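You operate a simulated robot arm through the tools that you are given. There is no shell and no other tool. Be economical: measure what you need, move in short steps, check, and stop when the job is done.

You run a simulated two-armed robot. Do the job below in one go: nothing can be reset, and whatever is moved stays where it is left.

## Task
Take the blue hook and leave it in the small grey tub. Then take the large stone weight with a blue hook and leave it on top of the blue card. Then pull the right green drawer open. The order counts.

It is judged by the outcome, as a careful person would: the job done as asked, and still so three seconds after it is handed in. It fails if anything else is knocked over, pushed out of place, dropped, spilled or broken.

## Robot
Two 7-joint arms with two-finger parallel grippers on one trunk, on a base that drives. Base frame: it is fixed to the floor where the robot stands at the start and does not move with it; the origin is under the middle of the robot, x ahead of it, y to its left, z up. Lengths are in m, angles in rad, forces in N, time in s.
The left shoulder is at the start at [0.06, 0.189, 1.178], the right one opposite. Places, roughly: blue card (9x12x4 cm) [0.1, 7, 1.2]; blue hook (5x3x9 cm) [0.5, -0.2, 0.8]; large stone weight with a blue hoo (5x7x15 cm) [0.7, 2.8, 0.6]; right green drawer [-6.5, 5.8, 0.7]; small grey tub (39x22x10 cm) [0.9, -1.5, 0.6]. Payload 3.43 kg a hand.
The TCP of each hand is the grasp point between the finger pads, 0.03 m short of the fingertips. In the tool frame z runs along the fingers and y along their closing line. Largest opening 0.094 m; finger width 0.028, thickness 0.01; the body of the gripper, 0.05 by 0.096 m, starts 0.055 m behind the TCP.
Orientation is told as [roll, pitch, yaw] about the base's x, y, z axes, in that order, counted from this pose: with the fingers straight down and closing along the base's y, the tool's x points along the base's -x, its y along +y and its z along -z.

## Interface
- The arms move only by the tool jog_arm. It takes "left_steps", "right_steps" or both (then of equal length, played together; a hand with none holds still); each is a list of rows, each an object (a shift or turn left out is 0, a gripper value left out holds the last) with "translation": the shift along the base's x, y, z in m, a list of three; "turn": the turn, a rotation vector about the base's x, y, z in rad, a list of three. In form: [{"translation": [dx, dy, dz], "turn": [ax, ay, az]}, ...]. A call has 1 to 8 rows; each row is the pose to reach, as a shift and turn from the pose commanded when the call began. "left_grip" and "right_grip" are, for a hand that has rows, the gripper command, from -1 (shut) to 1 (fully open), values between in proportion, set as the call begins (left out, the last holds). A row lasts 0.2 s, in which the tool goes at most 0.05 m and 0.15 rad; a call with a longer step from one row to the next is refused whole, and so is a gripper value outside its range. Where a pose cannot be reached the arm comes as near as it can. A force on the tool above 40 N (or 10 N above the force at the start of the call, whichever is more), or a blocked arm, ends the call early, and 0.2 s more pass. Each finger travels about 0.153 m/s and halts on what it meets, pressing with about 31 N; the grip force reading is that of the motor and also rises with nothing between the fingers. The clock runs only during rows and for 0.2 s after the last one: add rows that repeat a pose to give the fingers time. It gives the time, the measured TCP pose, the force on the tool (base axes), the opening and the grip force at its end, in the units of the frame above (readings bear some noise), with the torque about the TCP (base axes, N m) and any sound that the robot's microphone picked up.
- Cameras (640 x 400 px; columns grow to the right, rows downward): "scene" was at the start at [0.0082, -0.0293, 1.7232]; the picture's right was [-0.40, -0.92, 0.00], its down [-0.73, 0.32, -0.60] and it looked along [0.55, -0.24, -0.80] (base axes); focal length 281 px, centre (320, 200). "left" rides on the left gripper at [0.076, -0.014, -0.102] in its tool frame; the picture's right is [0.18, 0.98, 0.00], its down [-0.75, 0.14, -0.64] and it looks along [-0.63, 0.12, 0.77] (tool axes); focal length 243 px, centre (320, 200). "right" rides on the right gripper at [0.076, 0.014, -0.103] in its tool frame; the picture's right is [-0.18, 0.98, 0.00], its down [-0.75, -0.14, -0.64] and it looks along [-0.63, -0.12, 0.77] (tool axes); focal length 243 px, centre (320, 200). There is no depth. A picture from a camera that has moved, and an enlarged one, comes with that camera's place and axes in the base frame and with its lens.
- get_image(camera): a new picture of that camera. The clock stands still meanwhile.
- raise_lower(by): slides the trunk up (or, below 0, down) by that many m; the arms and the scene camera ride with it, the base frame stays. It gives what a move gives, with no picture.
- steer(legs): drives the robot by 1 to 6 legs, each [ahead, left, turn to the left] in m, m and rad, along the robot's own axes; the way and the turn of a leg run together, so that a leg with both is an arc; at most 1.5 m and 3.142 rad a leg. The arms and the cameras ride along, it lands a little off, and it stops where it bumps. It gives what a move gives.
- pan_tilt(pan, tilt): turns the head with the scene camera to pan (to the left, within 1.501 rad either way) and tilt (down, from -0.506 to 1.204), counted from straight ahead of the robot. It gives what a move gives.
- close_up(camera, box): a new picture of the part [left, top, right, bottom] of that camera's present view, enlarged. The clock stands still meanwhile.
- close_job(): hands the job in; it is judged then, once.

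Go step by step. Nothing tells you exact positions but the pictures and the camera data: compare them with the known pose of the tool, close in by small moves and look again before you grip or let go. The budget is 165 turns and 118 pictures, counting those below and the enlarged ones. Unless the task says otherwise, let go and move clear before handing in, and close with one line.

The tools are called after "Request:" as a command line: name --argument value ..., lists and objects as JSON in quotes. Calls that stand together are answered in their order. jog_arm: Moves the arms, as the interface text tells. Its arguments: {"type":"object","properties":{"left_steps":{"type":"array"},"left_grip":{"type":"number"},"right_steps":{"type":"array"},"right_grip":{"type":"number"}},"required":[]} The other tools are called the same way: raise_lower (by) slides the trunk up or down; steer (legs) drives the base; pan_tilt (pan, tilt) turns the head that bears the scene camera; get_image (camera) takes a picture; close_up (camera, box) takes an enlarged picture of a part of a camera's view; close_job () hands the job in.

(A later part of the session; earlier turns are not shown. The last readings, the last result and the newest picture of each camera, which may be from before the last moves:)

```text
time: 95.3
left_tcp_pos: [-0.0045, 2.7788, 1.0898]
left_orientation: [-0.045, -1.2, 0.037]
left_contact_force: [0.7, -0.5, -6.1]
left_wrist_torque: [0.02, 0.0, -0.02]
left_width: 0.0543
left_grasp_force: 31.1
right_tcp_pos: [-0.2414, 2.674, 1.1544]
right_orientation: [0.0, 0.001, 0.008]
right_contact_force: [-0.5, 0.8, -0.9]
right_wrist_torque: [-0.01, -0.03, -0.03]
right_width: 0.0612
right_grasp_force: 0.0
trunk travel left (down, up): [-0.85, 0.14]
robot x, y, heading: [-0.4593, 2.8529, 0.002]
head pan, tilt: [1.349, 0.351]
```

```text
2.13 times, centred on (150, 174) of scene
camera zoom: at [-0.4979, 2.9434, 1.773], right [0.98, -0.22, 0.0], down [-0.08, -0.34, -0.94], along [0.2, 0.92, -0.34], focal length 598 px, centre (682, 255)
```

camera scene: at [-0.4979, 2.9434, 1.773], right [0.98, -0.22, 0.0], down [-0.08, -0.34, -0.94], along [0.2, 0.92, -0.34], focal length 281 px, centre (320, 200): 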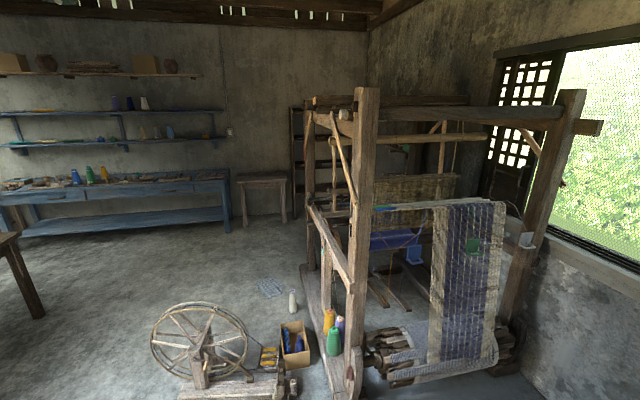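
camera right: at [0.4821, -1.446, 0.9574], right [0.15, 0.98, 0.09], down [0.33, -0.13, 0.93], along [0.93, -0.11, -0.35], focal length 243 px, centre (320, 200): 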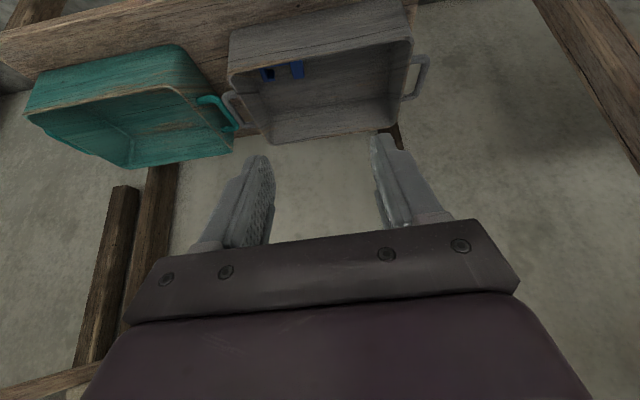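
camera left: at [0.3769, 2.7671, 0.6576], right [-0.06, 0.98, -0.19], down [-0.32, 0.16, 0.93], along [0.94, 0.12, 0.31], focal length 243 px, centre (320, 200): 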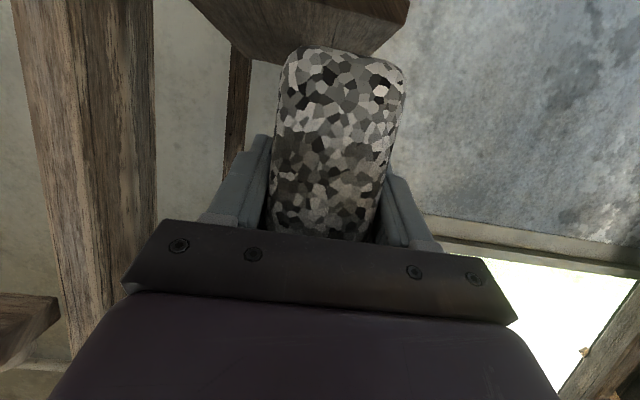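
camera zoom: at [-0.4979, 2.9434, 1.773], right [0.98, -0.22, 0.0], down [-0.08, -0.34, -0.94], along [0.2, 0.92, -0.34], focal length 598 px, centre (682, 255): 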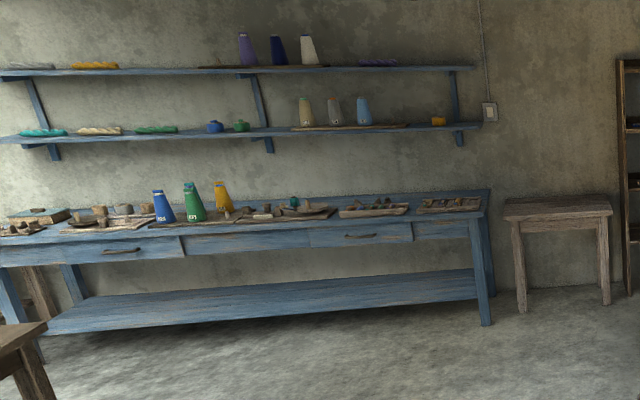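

The "blue card" is a hand carder on the back rack shelf at about [0.09, 6.98, 1.2], behind the loom. I must go around the spinning wheel, so I turn left and survey the floor on that side.

Request:
steer --legs '[[0, 0, 1.568]]'

Request:
pan_tilt --pan 0.75 --tilt 0.5

Request:
get_image --camera "scene"

```text
time: 99.5
left_tcp_pos: [-0.3779, 3.3055, 1.09]
left_orientation: [-0.045, -1.199, 1.588]
left_contact_force: [0.7, 0.7, -6.2]
left_wrist_torque: [0.01, -0.01, 0.01]
left_width: 0.0542
left_grasp_force: 30.9
right_tcp_pos: [-0.2783, 3.0674, 1.153]
right_orientation: [0.0, 0.002, 1.563]
right_contact_force: [0.5, -0.4, -0.3]
right_wrist_torque: [0.01, 0.0, 0.03]
right_width: 0.0614
right_grasp_force: 0.1
trunk travel left (down, up): [-0.85, 0.14]
robot x, y, heading: [-0.4608, 2.8525, 1.561]
head pan, tilt: [1.349, 0.351]
```

```text
time: 100.5
left_tcp_pos: [-0.3768, 3.3053, 1.0898]
left_orientation: [-0.045, -1.199, 1.59]
left_contact_force: [-0.1, -0.4, -6.4]
left_wrist_torque: [0.0, -0.03, 0.0]
left_width: 0.0542
left_grasp_force: 30.9
right_tcp_pos: [-0.2783, 3.0668, 1.1524]
right_orientation: [-0.001, 0.0, 1.565]
right_contact_force: [-0.6, 0.1, 0.7]
right_wrist_torque: [0.01, -0.02, 0.02]
right_width: 0.0611
right_grasp_force: 0.1
trunk travel left (down, up): [-0.85, 0.14]
robot x, y, heading: [-0.4574, 2.8537, 1.56]
head pan, tilt: [0.75, 0.499]
```

```text
50 pictures are left
camera scene: at [-0.5206, 2.8609, 1.7593], right [0.74, 0.67, 0.0], down [0.32, -0.35, -0.88], along [-0.59, 0.65, -0.48], focal length 281 px, centre (320, 200)
```

scene: 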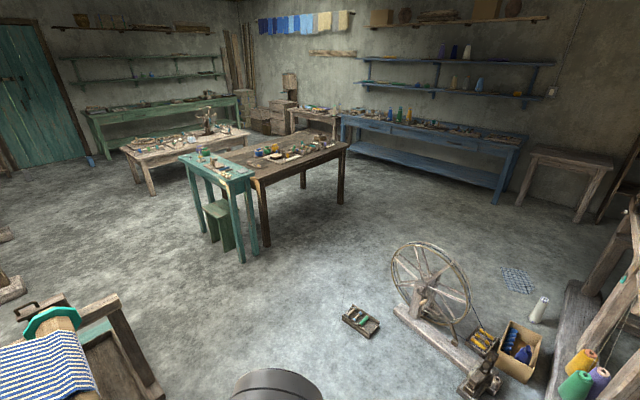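

The route is clear: pass between the floor carder/spinning wheel (x>-1.4) and the green table (x<-2.4) at x≈-1.83. I drive it in stages.

Request:
steer --legs '[[0.45, 1.04, 0], [0.8, 0.33, 0], [0.85, 0, 0]]'

Request:
pan_tilt --pan -0.7 --tilt 0.4

Request:
get_image --camera "scene"

```text
time: 103.6
left_tcp_pos: [-0.8209, 3.5307, 1.089]
left_orientation: [-0.031, -1.197, 1.759]
left_contact_force: [0.7, 0.0, -5.6]
left_wrist_torque: [0.0, 0.03, 0.04]
left_width: 0.0544
left_grasp_force: 31.0
right_tcp_pos: [-0.6804, 3.3161, 1.1526]
right_orientation: [0.005, -0.004, 1.745]
right_contact_force: [-0.4, 0.0, -0.1]
right_wrist_torque: [-0.15, -0.05, -0.07]
right_width: 0.0611
right_grasp_force: 0.1
trunk travel left (down, up): [-0.85, 0.14]
robot x, y, heading: [-0.821, 3.0721, 1.743]
head pan, tilt: [0.75, 0.499]
stopped in leg 1: the robot was blocked; the commanded pose is now the measured one
```

```text
time: 105.2
left_tcp_pos: [-0.8232, 3.5294, 1.0899]
left_orientation: [-0.046, -1.201, 1.773]
left_contact_force: [0.3, -0.5, -6.3]
left_wrist_torque: [-0.02, 0.0, 0.01]
left_width: 0.0546
left_grasp_force: 30.6
right_tcp_pos: [-0.6818, 3.3151, 1.154]
right_orientation: [-0.001, -0.004, 1.746]
right_contact_force: [-0.5, 2.7, 0.0]
right_wrist_torque: [-0.24, -0.11, -0.06]
right_width: 0.0613
right_grasp_force: 0.1
trunk travel left (down, up): [-0.85, 0.14]
robot x, y, heading: [-0.8226, 3.0694, 1.739]
head pan, tilt: [-0.7, 0.4]
```

```text
49 pictures are left
camera scene: at [-0.7634, 3.0916, 1.7684], right [0.86, -0.51, 0.0], down [-0.2, -0.34, -0.92], along [0.47, 0.8, -0.39], focal length 281 px, centre (320, 200)
```

scene: 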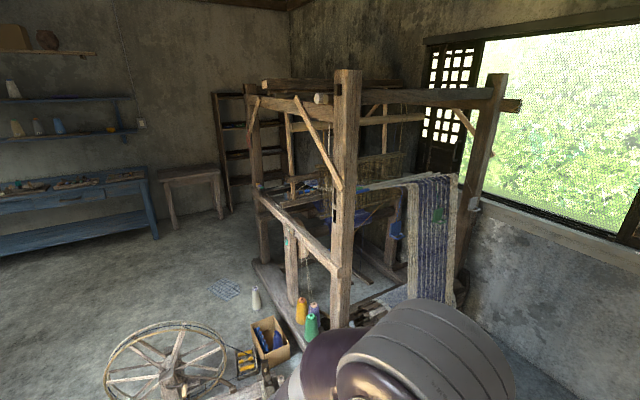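

The robot was stopped by something, probably the loom at my left rear. I look to that side.

Request:
pan_tilt --pan 1.3 --tilt 0.9

Request:
get_image --camera "scene"

Request:
get_image --camera "right"

```text
time: 107.1
left_tcp_pos: [-0.8239, 3.5289, 1.0899]
left_orientation: [-0.045, -1.199, 1.771]
left_contact_force: [1.1, 0.0, -5.2]
left_wrist_torque: [0.03, -0.04, 0.02]
left_width: 0.0545
left_grasp_force: 31.3
right_tcp_pos: [-0.6837, 3.3141, 1.1536]
right_orientation: [0.0, -0.005, 1.747]
right_contact_force: [-1.4, 0.7, 0.4]
right_wrist_torque: [-0.24, -0.13, -0.13]
right_width: 0.0612
right_grasp_force: 0.1
trunk travel left (down, up): [-0.85, 0.14]
robot x, y, heading: [-0.8164, 3.068, 1.736]
head pan, tilt: [1.3, 0.901]
```

```text
48 pictures are left
camera scene: at [-0.8861, 3.02, 1.7254], right [0.1, 0.99, 0.0], down [0.78, -0.08, -0.62], along [-0.62, 0.06, -0.78], focal length 281 px, centre (320, 200)
```

scene: 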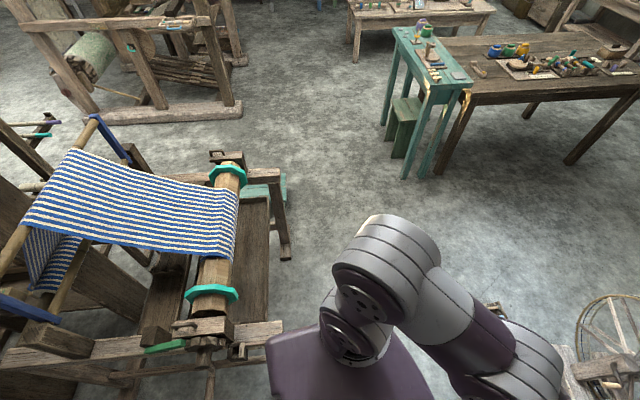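

```text
47 pictures are left
camera right: at [-0.6837, 3.2372, 1.2543], right [-1.0, 0.01, 0.0], down [0.01, 0.76, 0.65], along [0.01, 0.65, -0.76], focal length 243 px, centre (320, 200)
```

right: 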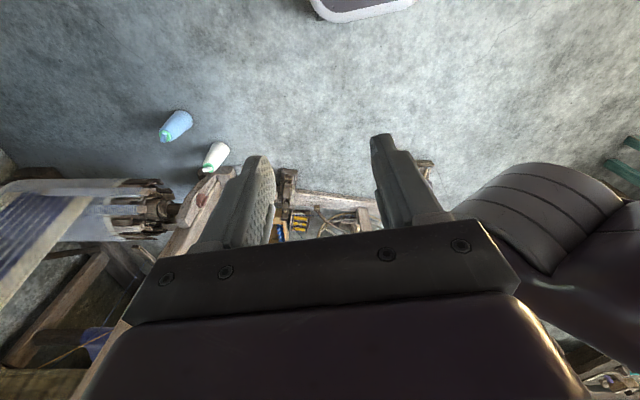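

The loom's corner at (-1.19, 2.91) touched my left rear. I move slightly right, go ahead past it, then left and up the corridor.

Request:
steer --legs '[[0.02, -0.06, 0], [0.42, 0, -0.17]]'

Request:
get_image --camera "scene"

```text
time: 110.2
left_tcp_pos: [-0.7254, 3.966, 1.0901]
left_orientation: [-0.045, -1.201, 1.602]
left_contact_force: [-0.3, 0.1, -5.5]
left_wrist_torque: [0.0, -0.03, -0.03]
left_width: 0.0543
left_grasp_force: 31.2
right_tcp_pos: [-0.6229, 3.7314, 1.1537]
right_orientation: [0.001, -0.005, 1.576]
right_contact_force: [-0.4, 2.8, 0.5]
right_wrist_torque: [-0.25, -0.14, -0.13]
right_width: 0.0613
right_grasp_force: 0.1
trunk travel left (down, up): [-0.85, 0.14]
robot x, y, heading: [-0.8016, 3.5124, 1.573]
head pan, tilt: [1.3, 0.901]
```

```text
46 pictures are left
camera scene: at [-0.8727, 3.4744, 1.7254], right [0.27, 0.96, 0.0], down [0.76, -0.21, -0.62], along [-0.6, 0.17, -0.78], focal length 281 px, centre (320, 200)
```

scene: 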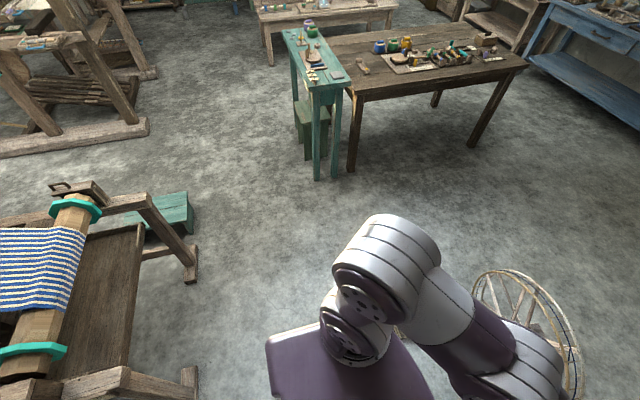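

The way is clear. I go left to x≈-1.87 and then ahead between table and wheel.

Request:
steer --legs '[[0, 1.07, 0], [1.35, 0, 0]]'

Request:
pan_tilt --pan -0.8 --tilt 0.45

Request:
get_image --camera "scene"

```text
time: 121.9
left_tcp_pos: [-1.7783, 5.2972, 1.0899]
left_orientation: [-0.045, -1.199, 1.608]
left_contact_force: [0.5, -0.1, -5.8]
left_wrist_torque: [-0.01, -0.01, 0.03]
left_width: 0.0546
left_grasp_force: 31.0
right_tcp_pos: [-1.6752, 5.0627, 1.1525]
right_orientation: [-0.001, -0.004, 1.581]
right_contact_force: [-1.2, 1.9, -0.1]
right_wrist_torque: [-0.22, -0.08, -0.08]
right_width: 0.061
right_grasp_force: 0.0
trunk travel left (down, up): [-0.85, 0.14]
robot x, y, heading: [-1.8492, 4.8467, 1.577]
head pan, tilt: [1.3, 0.901]
```

```text
time: 123.9
left_tcp_pos: [-1.7788, 5.2977, 1.0909]
left_orientation: [-0.045, -1.198, 1.607]
left_contact_force: [0.5, -0.8, -5.2]
left_wrist_torque: [0.03, -0.01, 0.01]
left_width: 0.0544
left_grasp_force: 31.0
right_tcp_pos: [-1.6747, 5.0632, 1.1528]
right_orientation: [0.002, -0.003, 1.581]
right_contact_force: [0.1, 2.1, 0.2]
right_wrist_torque: [-0.1, -0.06, -0.04]
right_width: 0.0611
right_grasp_force: 0.0
trunk travel left (down, up): [-0.85, 0.14]
robot x, y, heading: [-1.8532, 4.8463, 1.575]
head pan, tilt: [-0.799, 0.45]
```

```text
45 pictures are left
camera scene: at [-1.7846, 4.8501, 1.7637], right [0.7, -0.71, 0.0], down [-0.31, -0.31, -0.9], along [0.64, 0.63, -0.44], focal length 281 px, centre (320, 200)
```

scene: 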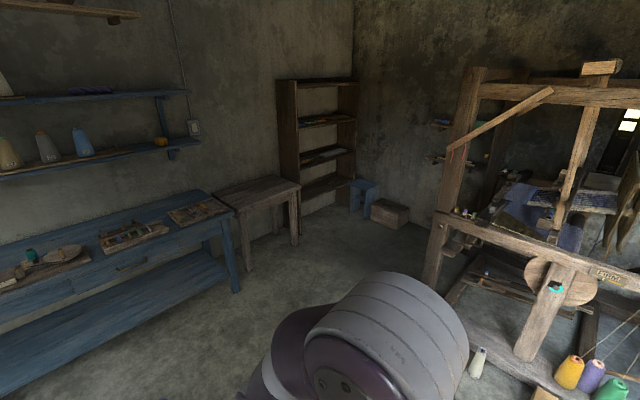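

Request:
close_up --camera "scene" --box '[260, 70, 380, 170]'

```text
4.00 times, centred on (320, 120) of scene
camera zoom: at [-1.7846, 4.8501, 1.7637], right [0.7, -0.71, 0.0], down [-0.31, -0.31, -0.9], along [0.64, 0.63, -0.44], focal length 1124 px, centre (320, 520)
```

zoom: 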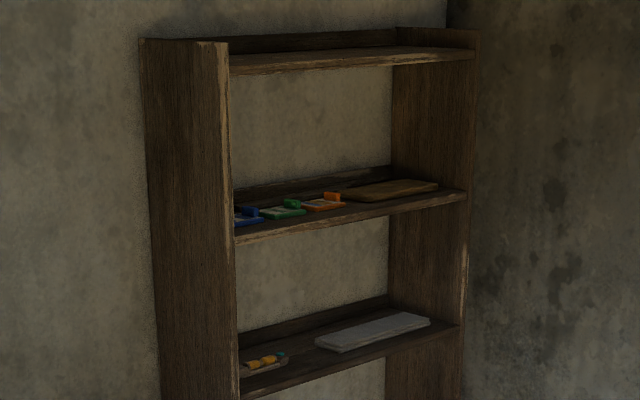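

The blue card is at the left end of the rack's middle shelf, next to green and orange ones. I drive behind the loom to face the rack.

Request:
steer --legs '[[0.98, -0.85, 0], [0.18, -1.1, 0]]'

Request:
raise_lower --by 0.14

Request:
pan_tilt --pan 0 --tilt 0.6

Request:
get_image --camera "scene"

```text
time: 135.8
left_tcp_pos: [0.2058, 6.4243, 1.0897]
left_orientation: [-0.043, -1.2, 1.56]
left_contact_force: [0.6, 0.7, -5.6]
left_wrist_torque: [-0.02, -0.01, 0.01]
left_width: 0.054
left_grasp_force: 30.9
right_tcp_pos: [0.2969, 6.1844, 1.1527]
right_orientation: [0.0, -0.003, 1.532]
right_contact_force: [-0.4, 1.2, 0.0]
right_wrist_torque: [-0.16, -0.08, -0.06]
right_width: 0.0612
right_grasp_force: 0.1
trunk travel left (down, up): [-0.85, 0.14]
robot x, y, heading: [0.1112, 5.977, 1.524]
head pan, tilt: [-0.799, 0.45]
```

```text
time: 137.4
left_tcp_pos: [0.2043, 6.4246, 1.23]
left_orientation: [-0.043, -1.198, 1.558]
left_contact_force: [-0.1, 0.3, -5.1]
left_wrist_torque: [-0.01, 0.03, 0.01]
left_width: 0.0544
left_grasp_force: 31.2
right_tcp_pos: [0.2959, 6.1852, 1.2931]
right_orientation: [0.0, -0.004, 1.533]
right_contact_force: [-0.4, 1.3, -0.1]
right_wrist_torque: [-0.07, -0.06, -0.06]
right_width: 0.061
right_grasp_force: 0.1
trunk travel left (down, up): [-0.99, 0.0]
robot x, y, heading: [0.1115, 5.9759, 1.53]
head pan, tilt: [-0.799, 0.45]
```

```text
time: 138.6
left_tcp_pos: [0.2055, 6.4258, 1.2302]
left_orientation: [-0.044, -1.199, 1.559]
left_contact_force: [-0.1, -0.8, -5.3]
left_wrist_torque: [0.04, 0.02, -0.02]
left_width: 0.054
left_grasp_force: 30.6
right_tcp_pos: [0.2974, 6.1851, 1.2927]
right_orientation: [0.0, -0.004, 1.533]
right_contact_force: [-0.9, 0.9, 0.1]
right_wrist_torque: [-0.15, -0.02, -0.06]
right_width: 0.0611
right_grasp_force: 0.1
trunk travel left (down, up): [-0.99, 0.0]
robot x, y, heading: [0.1145, 5.9747, 1.53]
head pan, tilt: [0.0, 0.6]
```

```text
43 pictures are left
camera scene: at [0.1126, 6.0048, 1.8902], right [1.0, -0.04, 0.0], down [-0.02, -0.56, -0.82], along [0.04, 0.82, -0.57], focal length 281 px, centre (320, 200)
```

scene: 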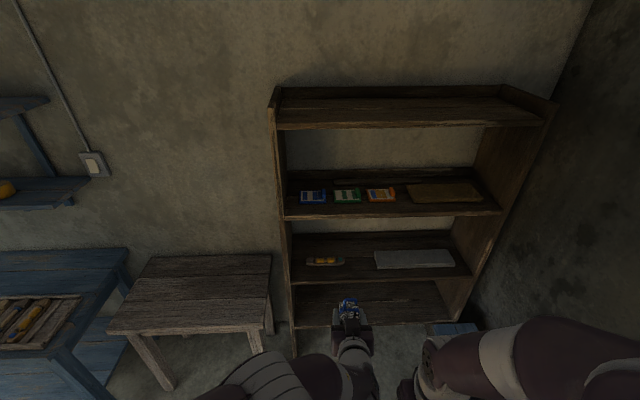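

Request:
close_up --camera "scene" --box '[270, 165, 420, 225]'

Request:
get_image --camera "left"

```text
4.27 times, centred on (345, 195) of scene
camera zoom: at [0.1126, 6.0048, 1.8902], right [1.0, -0.04, 0.0], down [-0.02, -0.56, -0.82], along [0.04, 0.82, -0.57], focal length 1199 px, centre (213, 221)
```

zoom: 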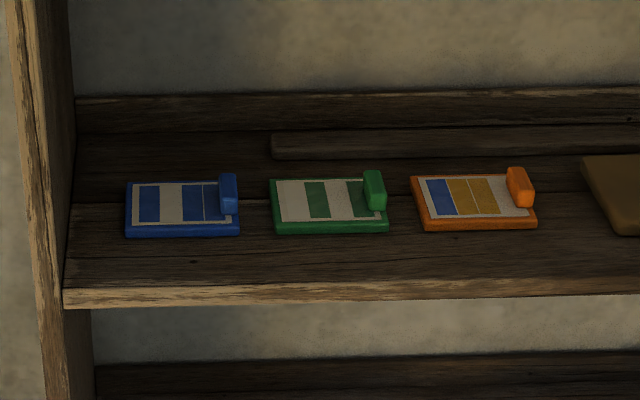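

```text
41 pictures are left
camera left: at [0.213, 6.301, 1.1972], right [-0.98, -0.01, -0.19], down [-0.17, -0.32, 0.93], along [-0.07, 0.95, 0.31], focal length 243 px, centre (320, 200)
```

left: 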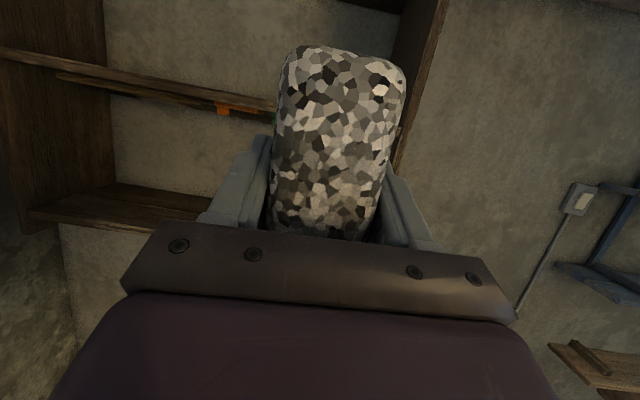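

The card is a flat plate with a knob at its right; the clear area is at about [0.12, 7.03, 1.18]. I raise the hand, line it up in x, and drive closer for a second measurement.

Request:
jog_arm --left_steps '[{"translation": [-0.02, 0, 0.02]}, {"translation": [-0.04, 0, 0.04]}, {"translation": [-0.06, 0, 0.06]}, {"translation": [-0.08, 0, 0.08]}, {"translation": [-0.09, 0, 0.09]}, {"translation": [-0.09, 0, 0.09]}]'

Request:
steer --legs '[[0.28, 0, 0.03]]'

Request:
close_up --camera "scene" --box '[240, 150, 440, 275]'

Request:
get_image --camera "left"

```text
time: 139.9
left_tcp_pos: [0.1144, 6.4232, 1.3192]
left_orientation: [-0.043, -1.199, 1.559]
left_contact_force: [0.3, 0.5, -4.2]
left_wrist_torque: [-0.02, 0.0, 0.01]
left_width: 0.0543
left_grasp_force: 31.1
right_tcp_pos: [0.2977, 6.1854, 1.2928]
right_orientation: [0.0, -0.004, 1.533]
right_contact_force: [-0.1, 1.8, 0.1]
right_wrist_torque: [-0.17, -0.06, -0.07]
right_width: 0.0607
right_grasp_force: 0.2
trunk travel left (down, up): [-0.99, 0.0]
robot x, y, heading: [0.112, 5.9777, 1.528]
head pan, tilt: [0.0, 0.6]
```

```text
time: 141.9
left_tcp_pos: [0.1085, 6.7045, 1.3215]
left_orientation: [-0.045, -1.201, 1.587]
left_contact_force: [-0.2, -0.6, -4.8]
left_wrist_torque: [-0.05, -0.01, 0.03]
left_width: 0.0543
left_grasp_force: 30.6
right_tcp_pos: [0.299, 6.4713, 1.2936]
right_orientation: [-0.001, -0.008, 1.562]
right_contact_force: [-0.2, 2.1, -0.3]
right_wrist_torque: [-0.13, -0.02, -0.05]
right_width: 0.0611
right_grasp_force: 0.1
trunk travel left (down, up): [-0.99, 0.0]
robot x, y, heading: [0.1194, 6.2599, 1.553]
head pan, tilt: [0.0, 0.6]
```

```text
3.20 times, centred on (340, 212) of scene
camera zoom: at [0.1195, 6.2849, 1.8902], right [1.0, -0.01, 0.0], down [-0.01, -0.56, -0.83], along [0.01, 0.83, -0.56], focal length 899 px, centre (256, 160)
```

zoom: 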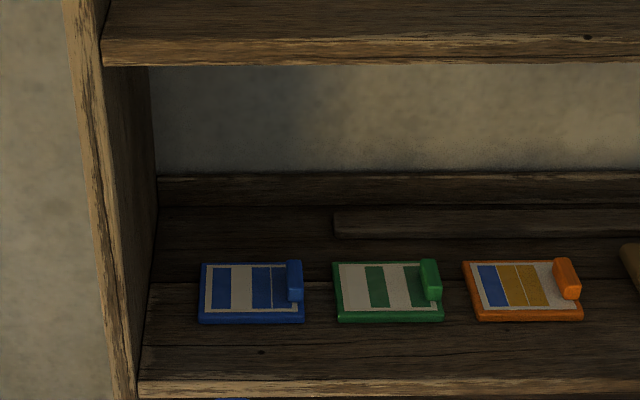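

```text
39 pictures are left
camera left: at [0.1206, 6.5818, 1.2873], right [-0.98, -0.04, -0.19], down [-0.16, -0.32, 0.93], along [-0.1, 0.95, 0.31], focal length 243 px, centre (320, 200)
```

left: 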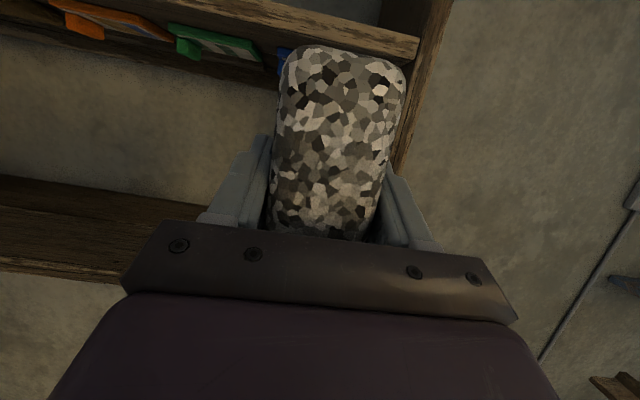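

Triangulated: card front edge y≈6.98, back ≈7.066, clear area x 0.074–0.166, plate top ≈1.215. Placing target for TCP ≈ [0.115, 7.002, 1.27]. I drive 0.1 m closer.

Request:
steer --legs '[[0.09, 0, 0.015]]'

Request:
jog_arm --left_steps '[{"translation": [0.005, 0, 0.005]}, {"translation": [0.01, 0.02, 0.01]}, {"translation": [0.01, 0.05, 0.01]}, {"translation": [0.01, 0.08, 0.01]}, {"translation": [0.01, 0.1, 0.01]}, {"translation": [0.01, 0.1, 0.01]}]'

Request:
get_image --camera "scene"

Request:
get_image --camera "left"

```text
time: 143.0
left_tcp_pos: [0.1033, 6.7922, 1.3224]
left_orientation: [-0.044, -1.204, 1.599]
left_contact_force: [1.0, -1.3, -5.6]
left_wrist_torque: [0.01, -0.01, 0.01]
left_width: 0.0547
left_grasp_force: 31.0
right_tcp_pos: [0.2982, 6.5596, 1.2944]
right_orientation: [-0.001, -0.011, 1.575]
right_contact_force: [0.2, 0.8, 0.1]
right_wrist_torque: [-0.1, -0.08, -0.1]
right_width: 0.0611
right_grasp_force: 0.0
trunk travel left (down, up): [-0.99, 0.0]
robot x, y, heading: [0.1186, 6.3471, 1.574]
head pan, tilt: [0.0, 0.6]
```

```text
time: 144.4
left_tcp_pos: [0.1132, 6.8994, 1.3286]
left_orientation: [-0.04, -1.197, 1.598]
left_contact_force: [0.0, 0.3, -5.0]
left_wrist_torque: [-0.01, 0.03, 0.01]
left_width: 0.0542
left_grasp_force: 31.0
right_tcp_pos: [0.2978, 6.5678, 1.2945]
right_orientation: [0.0, -0.005, 1.574]
right_contact_force: [0.2, 1.6, -0.8]
right_wrist_torque: [-0.11, -0.01, -0.05]
right_width: 0.061
right_grasp_force: 0.0
trunk travel left (down, up): [-0.99, 0.0]
robot x, y, heading: [0.1171, 6.3494, 1.572]
head pan, tilt: [0.0, 0.6]
```

```text
38 pictures are left
camera scene: at [0.1199, 6.3794, 1.8902], right [1.0, 0.0, 0.0], down [0.0, -0.57, -0.82], along [0.0, 0.82, -0.57], focal length 281 px, centre (320, 200)
```

scene: 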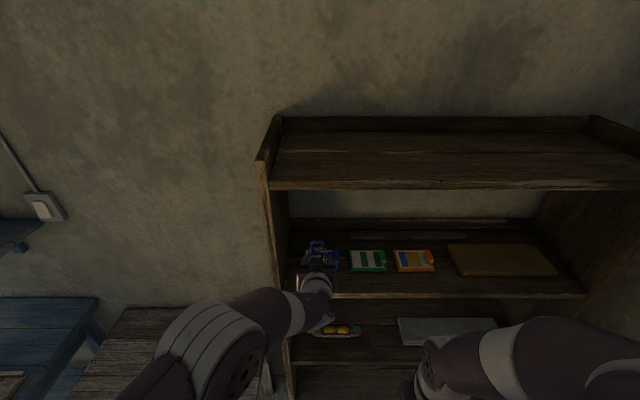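

```text
37 pictures are left
camera left: at [0.1264, 6.7765, 1.2955], right [-0.98, -0.06, -0.19], down [-0.16, -0.32, 0.93], along [-0.11, 0.95, 0.31], focal length 243 px, centre (320, 200)
```

left: 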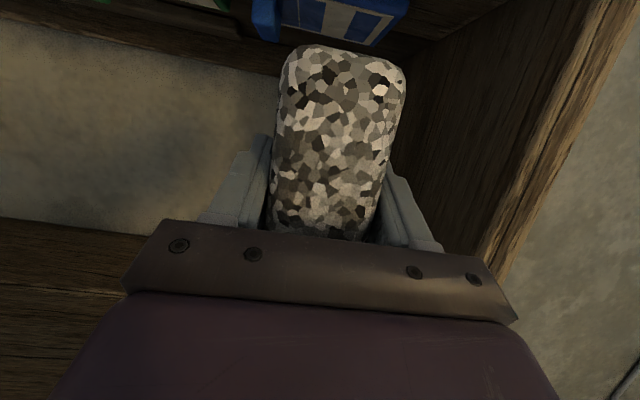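

Both views agree on the card's place. I move over it at this height, then check.

Request:
jog_arm --left_steps '[{"translation": [0.001, 0.03, 0]}, {"translation": [0.001, 0.06, 0]}, {"translation": [0.001, 0.085, 0]}, {"translation": [0.001, 0.103, 0]}, {"translation": [0.001, 0.103, 0]}]'

Request:
close_up --camera "scene" --box '[260, 200, 440, 312]'

Request:
get_image --camera "left"

```text
time: 145.6
left_tcp_pos: [0.1162, 7.0025, 1.328]
left_orientation: [-0.043, -1.197, 1.601]
left_contact_force: [-0.5, 0.3, -5.2]
left_wrist_torque: [0.01, 0.05, -0.03]
left_width: 0.0542
left_grasp_force: 31.3
right_tcp_pos: [0.2974, 6.5674, 1.2929]
right_orientation: [-0.001, -0.005, 1.575]
right_contact_force: [0.1, 1.9, -0.3]
right_wrist_torque: [-0.12, -0.03, 0.01]
right_width: 0.0609
right_grasp_force: 0.1
trunk travel left (down, up): [-0.99, 0.0]
robot x, y, heading: [0.1222, 6.3476, 1.567]
head pan, tilt: [0.0, 0.6]
```

```text
3.56 times, centred on (350, 256) of scene
camera zoom: at [0.12, 6.3792, 1.8902], right [1.0, 0.0, 0.0], down [0.0, -0.57, -0.82], along [0.0, 0.82, -0.57], focal length 999 px, centre (213, 1)
```

zoom: 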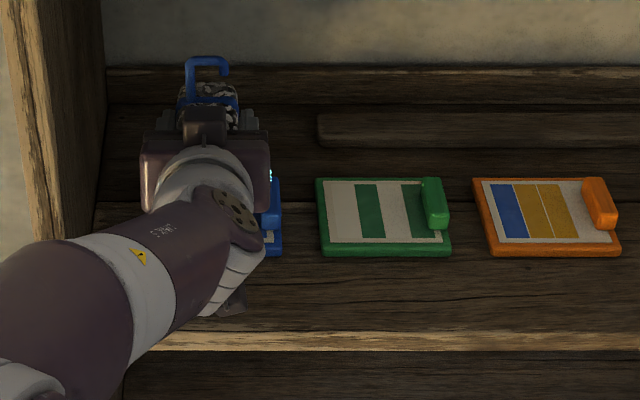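

```text
35 pictures are left
camera left: at [0.1288, 6.8795, 1.2952], right [-0.98, -0.06, -0.19], down [-0.16, -0.32, 0.93], along [-0.11, 0.95, 0.31], focal length 243 px, centre (320, 200)
```

left: 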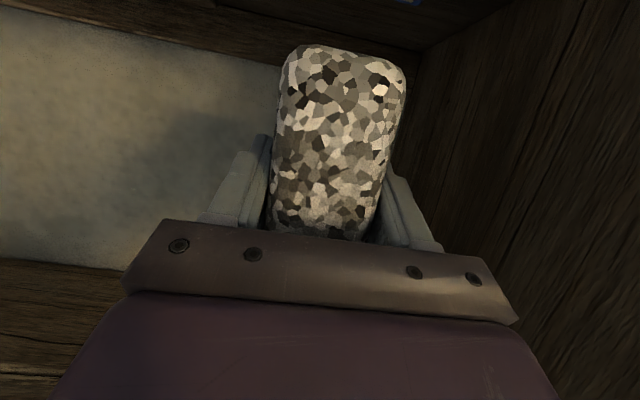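

Position is right. I lower slowly, watching for the load to come off.

Request:
jog_arm --left_steps '[{"translation": [-0.001, 0, -0.012]}, {"translation": [-0.001, 0, -0.024]}, {"translation": [-0.001, 0, -0.036]}, {"translation": [-0.001, 0, -0.044]}, {"translation": [-0.001, 0, -0.044]}]'

Request:
get_image --camera "left"

Request:
close_up --camera "scene" --box '[260, 200, 440, 312]'

```text
time: 146.8
left_tcp_pos: [0.115, 7.0018, 1.284]
left_orientation: [-0.042, -1.199, 1.598]
left_contact_force: [0.6, 0.1, -5.9]
left_wrist_torque: [0.01, 0.01, -0.03]
left_width: 0.0541
left_grasp_force: 31.0
right_tcp_pos: [0.2959, 6.5663, 1.2939]
right_orientation: [-0.001, -0.006, 1.576]
right_contact_force: [-0.5, 1.1, 0.1]
right_wrist_torque: [-0.08, -0.07, -0.09]
right_width: 0.061
right_grasp_force: 0.0
trunk travel left (down, up): [-0.99, 0.0]
robot x, y, heading: [0.1191, 6.3485, 1.565]
head pan, tilt: [0.0, 0.6]
```

```text
34 pictures are left
camera left: at [0.1275, 6.8784, 1.2514], right [-0.98, -0.06, -0.19], down [-0.16, -0.32, 0.93], along [-0.11, 0.94, 0.31], focal length 243 px, centre (320, 200)
```

left: 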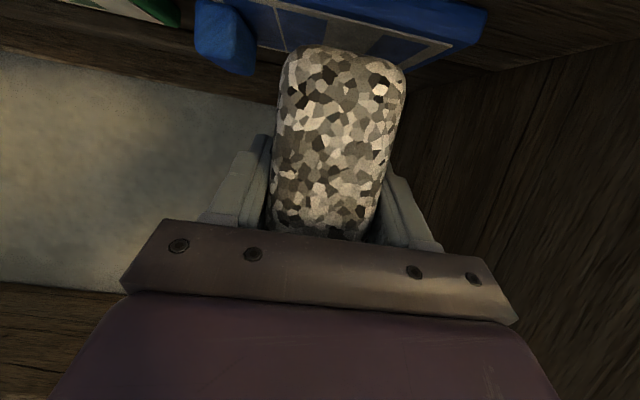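

```text
3.56 times, centred on (350, 256) of scene
camera zoom: at [0.1199, 6.3793, 1.8902], right [1.0, 0.0, 0.0], down [0.0, -0.57, -0.82], along [0.0, 0.82, -0.57], focal length 999 px, centre (213, 1)
```

zoom: 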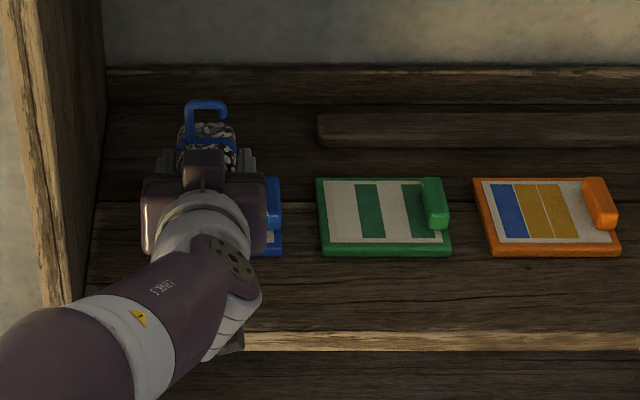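

The weight hovers over the plate, clear of the knob. I lower in fine steps.

Request:
jog_arm --left_steps '[{"translation": [0, 0, -0.004]}, {"translation": [0, 0, -0.008]}, {"translation": [0, 0, -0.011]}]'

```text
time: 147.6
left_tcp_pos: [0.1131, 7.0006, 1.2746]
left_orientation: [-0.045, -1.2, 1.6]
left_contact_force: [-0.3, 0.0, -5.0]
left_wrist_torque: [0.04, 0.01, 0.01]
left_width: 0.0543
left_grasp_force: 31.2
right_tcp_pos: [0.2975, 6.5659, 1.2922]
right_orientation: [-0.001, -0.005, 1.576]
right_contact_force: [-0.8, 1.0, -0.6]
right_wrist_torque: [-0.11, -0.06, -0.06]
right_width: 0.0612
right_grasp_force: 0.1
trunk travel left (down, up): [-0.99, 0.0]
robot x, y, heading: [0.1187, 6.3474, 1.565]
head pan, tilt: [0.0, 0.6]
```

Request:
jog_arm --left_steps '[{"translation": [0, 0, -0.003]}, {"translation": [0, 0, -0.006]}]'

Request:
get_image --camera "left"

```text
time: 148.2
left_tcp_pos: [0.1126, 7.0, 1.2717]
left_orientation: [-0.047, -1.203, 1.602]
left_contact_force: [-1.5, 2.8, 9.8]
left_wrist_torque: [0.32, 0.43, -0.04]
left_width: 0.0542
left_grasp_force: 30.8
right_tcp_pos: [0.2969, 6.5646, 1.294]
right_orientation: [-0.001, -0.005, 1.575]
right_contact_force: [-0.2, 0.7, -0.2]
right_wrist_torque: [-0.16, -0.06, -0.06]
right_width: 0.061
right_grasp_force: 0.0
trunk travel left (down, up): [-0.99, 0.0]
robot x, y, heading: [0.1206, 6.3512, 1.572]
head pan, tilt: [0.0, 0.6]
```

```text
32 pictures are left
camera left: at [0.1268, 6.8772, 1.2388], right [-0.98, -0.06, -0.19], down [-0.16, -0.33, 0.93], along [-0.11, 0.94, 0.31], focal length 243 px, centre (320, 200)
```

left: 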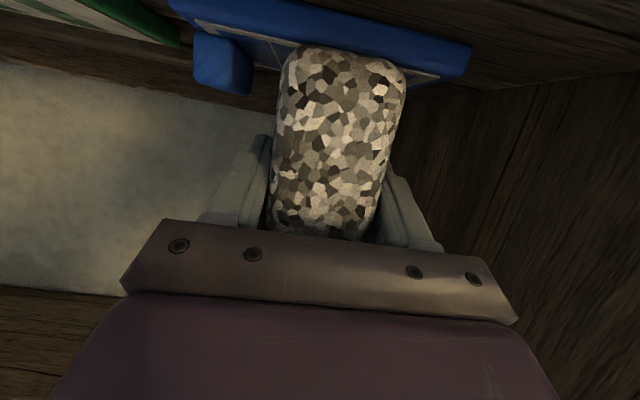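

The weight touches the card plate exactly where expected. I ease the pressure slightly and open the fingers just enough.

Request:
jog_arm --left_steps '[{"translation": [0, 0, 0.002]}, {"translation": [0, 0, 0.003]}]'

Request:
jog_arm --left_steps '[{"translation": [0, 0, 0]}, {"translation": [0, 0, 0]}]' --left_grip 0.42

Request:
get_image --camera "left"

```text
time: 148.8
left_tcp_pos: [0.1138, 6.9993, 1.2719]
left_orientation: [-0.044, -1.202, 1.601]
left_contact_force: [-0.7, 2.8, 7.0]
left_wrist_torque: [0.49, 0.37, -0.07]
left_width: 0.0543
left_grasp_force: 30.4
right_tcp_pos: [0.2969, 6.5657, 1.2947]
right_orientation: [0.0, -0.006, 1.575]
right_contact_force: [-0.1, 0.9, -0.2]
right_wrist_torque: [-0.12, -0.06, -0.04]
right_width: 0.061
right_grasp_force: 0.1
trunk travel left (down, up): [-0.99, 0.0]
robot x, y, heading: [0.1183, 6.3501, 1.57]
head pan, tilt: [0.0, 0.6]
```

```text
time: 149.4
left_tcp_pos: [0.1133, 7.0008, 1.2716]
left_orientation: [-0.043, -1.199, 1.598]
left_contact_force: [-0.1, -0.6, 0.0]
left_wrist_torque: [-0.01, 0.04, 0.02]
left_width: 0.0667
left_grasp_force: 0.2
right_tcp_pos: [0.2975, 6.5662, 1.2929]
right_orientation: [0.0, -0.004, 1.574]
right_contact_force: [-0.4, 0.4, 0.4]
right_wrist_torque: [-0.14, -0.03, -0.09]
right_width: 0.061
right_grasp_force: 0.0
trunk travel left (down, up): [-0.99, 0.0]
robot x, y, heading: [0.12, 6.3493, 1.57]
head pan, tilt: [0.0, 0.6]
```

```text
31 pictures are left
camera left: at [0.127, 6.8764, 1.2385], right [-0.98, -0.06, -0.19], down [-0.16, -0.32, 0.93], along [-0.11, 0.94, 0.31], focal length 243 px, centre (320, 200)
```

left: 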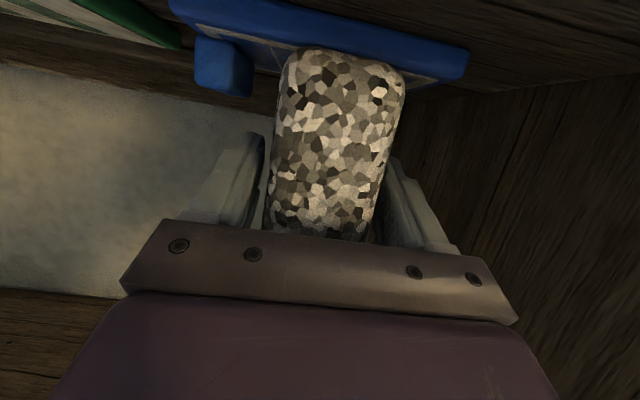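

It stands free. I withdraw straight back.

Request:
jog_arm --left_steps '[{"translation": [0, -0.02, 0.001]}, {"translation": [0, -0.04, 0.002]}, {"translation": [0, -0.06, 0.003]}, {"translation": [0, -0.08, 0.006]}, {"translation": [0, -0.11, 0.01]}, {"translation": [0, -0.15, 0.01]}, {"translation": [0, -0.19, 0.01]}, {"translation": [0, -0.22, 0.01]}]'

Request:
close_up --camera "scene" --box '[260, 180, 440, 292]'

Request:
get_image --camera "left"

```text
time: 151.2
left_tcp_pos: [0.1139, 6.781, 1.2809]
left_orientation: [-0.043, -1.201, 1.603]
left_contact_force: [0.4, 0.2, -0.6]
left_wrist_torque: [0.01, 0.03, -0.03]
left_width: 0.0665
left_grasp_force: 0.1
left hand out of reach, approached as far as the arm can: row 1, 2
right_tcp_pos: [0.2964, 6.5653, 1.2927]
right_orientation: [-0.001, -0.007, 1.575]
right_contact_force: [-1.7, 0.9, 0.5]
right_wrist_torque: [-0.24, -0.09, -0.07]
right_width: 0.0612
right_grasp_force: 0.1
trunk travel left (down, up): [-0.99, 0.0]
robot x, y, heading: [0.1195, 6.345, 1.565]
head pan, tilt: [0.0, 0.6]
```

```text
3.56 times, centred on (350, 236) of scene
camera zoom: at [0.1205, 6.3781, 1.8902], right [1.0, 0.0, 0.0], down [0.0, -0.56, -0.83], along [0.0, 0.83, -0.56], focal length 999 px, centre (213, 72)
```

zoom: 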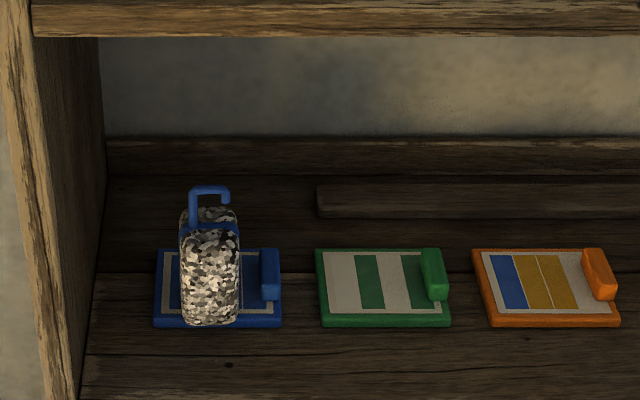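

```text
29 pictures are left
camera left: at [0.1278, 6.6583, 1.2482], right [-0.98, -0.06, -0.19], down [-0.16, -0.32, 0.93], along [-0.11, 0.94, 0.31], focal length 243 px, centre (320, 200)
```

left: 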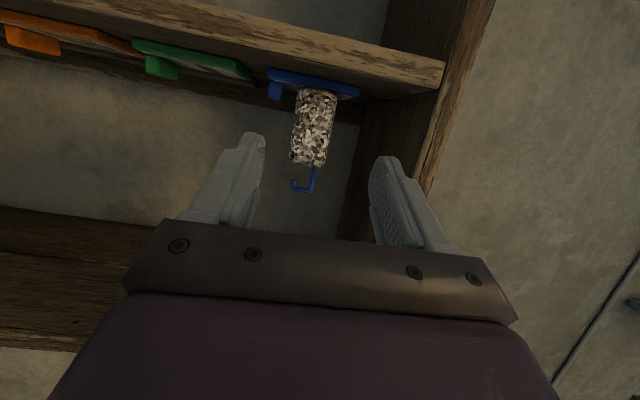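

The weight stands upright on the blue card, neighbours untouched. Next the right green drawer near [-6.5, 5.8]: I back out, go left behind the wheel, and turn to face -x.

Request:
steer --legs '[[-0.38, 0, 0], [0, 1.3, 0], [0, 0, 1.57]]'

Request:
pan_tilt --pan 0 --tilt 0.35

Request:
get_image --camera "scene"

```text
time: 163.5
left_tcp_pos: [-1.5981, 5.9851, 1.28]
left_orientation: [-0.043, -1.199, 3.138]
left_contact_force: [0.1, 0.3, -0.3]
left_wrist_torque: [0.04, 0.0, 0.0]
left_width: 0.067
left_grasp_force: 0.1
right_tcp_pos: [-1.3773, 6.1623, 1.2932]
right_orientation: [-0.002, -0.005, 3.114]
right_contact_force: [-1.4, -0.3, -1.0]
right_wrist_torque: [0.05, -0.09, -0.04]
right_width: 0.0611
right_grasp_force: 0.0
trunk travel left (down, up): [-0.99, 0.0]
robot x, y, heading: [-1.1662, 5.9797, 3.108]
head pan, tilt: [0.0, 0.6]
```

```text
time: 164.3
left_tcp_pos: [-1.5988, 5.9863, 1.2806]
left_orientation: [-0.043, -1.199, 3.139]
left_contact_force: [-0.4, -0.7, 0.5]
left_wrist_torque: [0.01, 0.01, 0.0]
left_width: 0.0665
left_grasp_force: 0.0
right_tcp_pos: [-1.3769, 6.1611, 1.2932]
right_orientation: [0.0, -0.006, 3.113]
right_contact_force: [-1.9, 0.1, -0.2]
right_wrist_torque: [0.02, -0.05, -0.02]
right_width: 0.0613
right_grasp_force: 0.0
trunk travel left (down, up): [-0.99, 0.0]
robot x, y, heading: [-1.1651, 5.9761, 3.106]
head pan, tilt: [0.0, 0.351]
```

```text
28 pictures are left
camera scene: at [-1.1984, 5.9785, 1.9129], right [0.03, 1.0, 0.0], down [0.34, -0.01, -0.94], along [-0.94, 0.03, -0.34], focal length 281 px, centre (320, 200)
```

scene: 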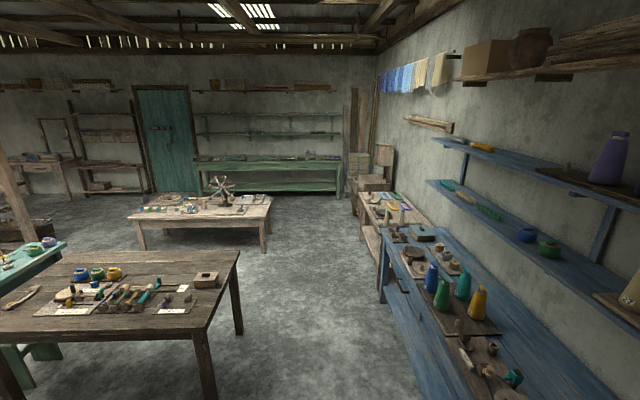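

The corridor along y≈5.97 is clear between the tables. I drive along it toward the green bench.

Request:
steer --legs '[[1.5, 0, 0.03], [1.5, 0, 0], [0.9, 0, 0]]'

Request:
pan_tilt --pan 0.1 --tilt 0.6

Request:
get_image --camera "scene"

```text
time: 183.1
left_tcp_pos: [-5.4978, 6.1271, 1.2811]
left_orientation: [-0.043, -1.198, 3.128]
left_contact_force: [0.6, 0.4, -0.1]
left_wrist_torque: [0.0, 0.03, -0.02]
left_width: 0.0666
left_grasp_force: 0.0
right_tcp_pos: [-5.2744, 6.3014, 1.2939]
right_orientation: [0.0, -0.008, 3.103]
right_contact_force: [-1.2, 0.4, 0.2]
right_wrist_torque: [-0.01, -0.09, -0.03]
right_width: 0.0611
right_grasp_force: 0.0
trunk travel left (down, up): [-0.99, 0.0]
robot x, y, heading: [-5.0681, 6.114, 3.1]
head pan, tilt: [0.0, 0.351]
```

```text
time: 183.8
left_tcp_pos: [-5.4984, 6.1273, 1.2805]
left_orientation: [-0.042, -1.199, 3.128]
left_contact_force: [0.9, -0.5, -0.3]
left_wrist_torque: [0.03, 0.01, -0.01]
left_width: 0.0666
left_grasp_force: 0.0
right_tcp_pos: [-5.2762, 6.3011, 1.293]
right_orientation: [0.0, -0.003, 3.103]
right_contact_force: [-0.1, -0.2, -0.1]
right_wrist_torque: [0.03, -0.06, -0.01]
right_width: 0.0613
right_grasp_force: 0.0
trunk travel left (down, up): [-0.99, 0.0]
robot x, y, heading: [-5.0661, 6.1153, 3.098]
head pan, tilt: [0.099, 0.6]
```

```text
27 pictures are left
camera scene: at [-5.0942, 6.107, 1.8902], right [-0.06, 1.0, 0.0], down [0.56, 0.03, -0.83], along [-0.82, -0.05, -0.56], focal length 281 px, centre (320, 200)
```

scene: 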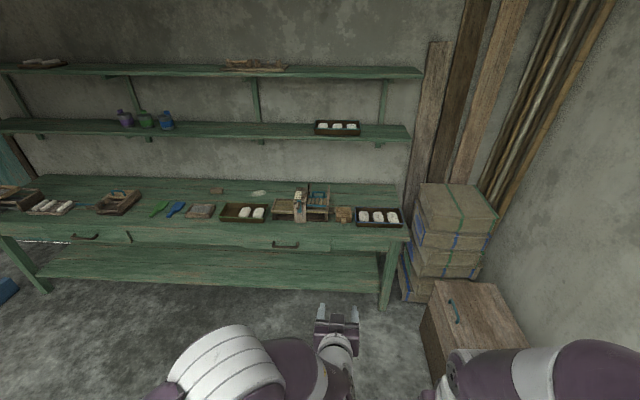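

I see the green bench; the right drawer's handle is an arched bar at about [-6.32, 5.83, 0.72]. I move closer, line up, and lower the trunk.

Request:
steer --legs '[[0.4, 0, 0.04], [0, 0.25, 0]]'

Request:
raise_lower --by -0.42

Request:
get_image --camera "scene"

```text
time: 187.8
left_tcp_pos: [-5.9021, 5.8668, 1.2813]
left_orientation: [-0.039, -1.198, -3.12]
left_contact_force: [0.1, -0.3, -0.7]
left_wrist_torque: [-0.03, 0.03, 0.02]
left_width: 0.0664
left_grasp_force: 0.1
right_tcp_pos: [-5.6864, 6.0493, 1.2938]
right_orientation: [0.002, -0.006, -3.14]
right_contact_force: [0.3, 0.4, 0.5]
right_wrist_torque: [-0.01, -0.1, -0.06]
right_width: 0.061
right_grasp_force: 0.0
trunk travel left (down, up): [-0.99, 0.0]
robot x, y, heading: [-5.47, 5.8702, 3.14]
head pan, tilt: [0.099, 0.6]
```

```text
refused: -0.42 is not a number from -0.4 to 0.4
```

```text
26 pictures are left
camera scene: at [-5.4976, 5.8642, 1.8902], right [-0.1, 1.0, 0.0], down [0.56, 0.05, -0.83], along [-0.82, -0.08, -0.56], focal length 281 px, centre (320, 200)
```

scene: 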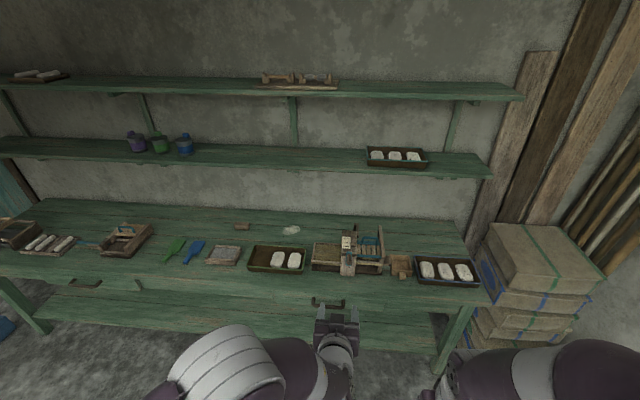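

Handle triangulates to about [-6.35, 5.826, 0.70]. I lower the trunk and zoom in on it.

Request:
raise_lower --by -0.4

Request:
pan_tilt --pan 0.0 --tilt 0.7

Request:
get_image --camera "scene"

Request:
get_image --camera "left"

```text
time: 191.6
left_tcp_pos: [-5.9019, 5.8658, 0.8808]
left_orientation: [-0.042, -1.199, -3.116]
left_contact_force: [-0.7, -0.2, 0.9]
left_wrist_torque: [0.0, -0.03, 0.0]
left_width: 0.0664
left_grasp_force: 0.0
right_tcp_pos: [-5.6859, 6.0471, 0.8941]
right_orientation: [-0.001, -0.005, -3.141]
right_contact_force: [-0.6, -1.3, -0.2]
right_wrist_torque: [0.02, -0.1, -0.04]
right_width: 0.0614
right_grasp_force: 0.0
trunk travel left (down, up): [-0.59, 0.4]
robot x, y, heading: [-5.4663, 5.8713, 3.135]
head pan, tilt: [0.099, 0.6]
```

```text
time: 192.3
left_tcp_pos: [-5.9021, 5.8644, 0.881]
left_orientation: [-0.042, -1.2, -3.117]
left_contact_force: [0.2, -0.3, 0.1]
left_wrist_torque: [-0.02, -0.01, 0.0]
left_width: 0.0666
left_grasp_force: 0.0
right_tcp_pos: [-5.6842, 6.0478, 0.8937]
right_orientation: [0.0, -0.005, -3.142]
right_contact_force: [0.1, -0.5, -0.3]
right_wrist_torque: [0.06, -0.02, -0.07]
right_width: 0.0613
right_grasp_force: 0.0
trunk travel left (down, up): [-0.59, 0.4]
robot x, y, heading: [-5.472, 5.871, 3.137]
head pan, tilt: [0.0, 0.7]
```

```text
25 pictures are left
camera scene: at [-5.4942, 5.8695, 1.4816], right [0.0, 1.0, 0.0], down [0.64, 0.0, -0.77], along [-0.77, 0.0, -0.64], focal length 281 px, centre (320, 200)
```

scene: 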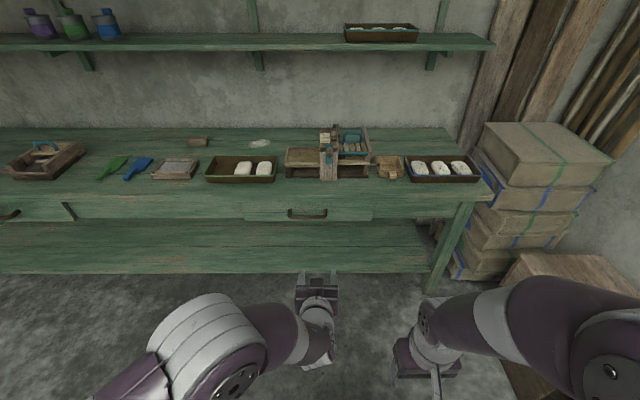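

```text
24 pictures are left
camera left: at [-5.7787, 5.8784, 0.8479], right [0.05, -0.98, -0.19], down [0.32, -0.16, 0.93], along [-0.95, -0.11, 0.31], focal length 243 px, centre (320, 200)
```

left: 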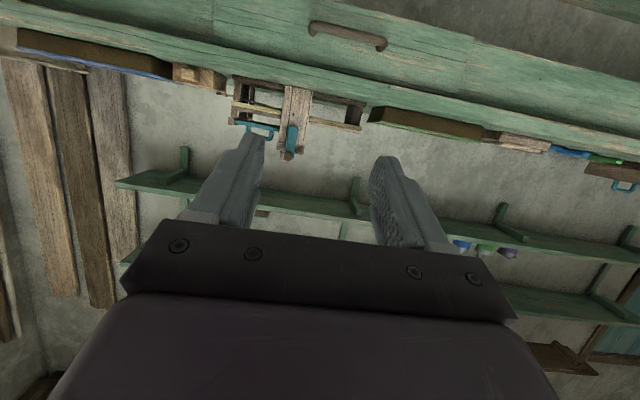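

Request:
close_up --camera "scene" --box '[250, 195, 378, 275]'

Request:
close_up --camera "left" --box '[250, 0, 450, 125]'

```text
5.00 times, centred on (314, 235) of scene
camera zoom: at [-5.4942, 5.8695, 1.4816], right [0.0, 1.0, 0.0], down [0.64, 0.0, -0.77], along [-0.77, 0.0, -0.64], focal length 1405 px, centre (350, 25)
```

zoom: 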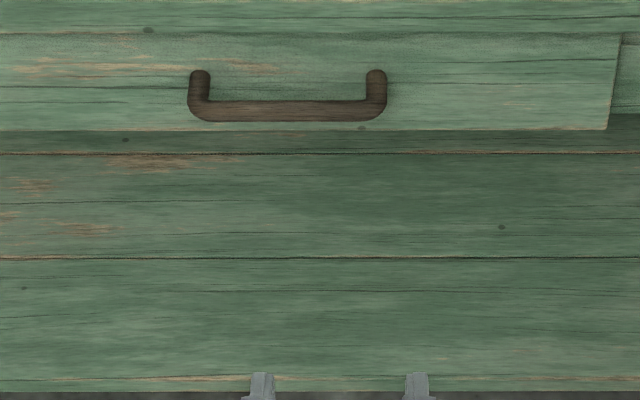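

```text
3.20 times, centred on (350, 62) of left
camera zoom: at [-5.7787, 5.8784, 0.8479], right [0.05, -0.98, -0.19], down [0.32, -0.16, 0.93], along [-0.95, -0.11, 0.31], focal length 776 px, centre (224, 640)
```

zoom: 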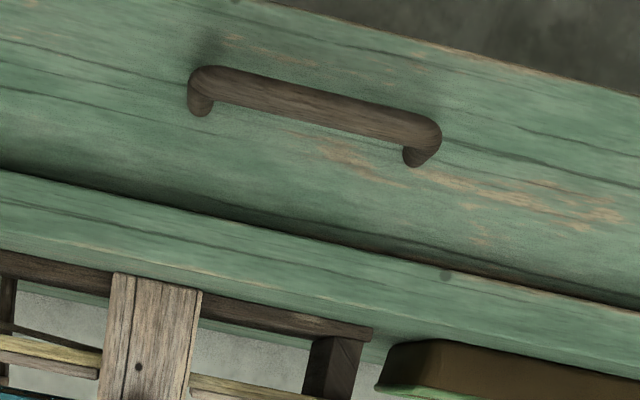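

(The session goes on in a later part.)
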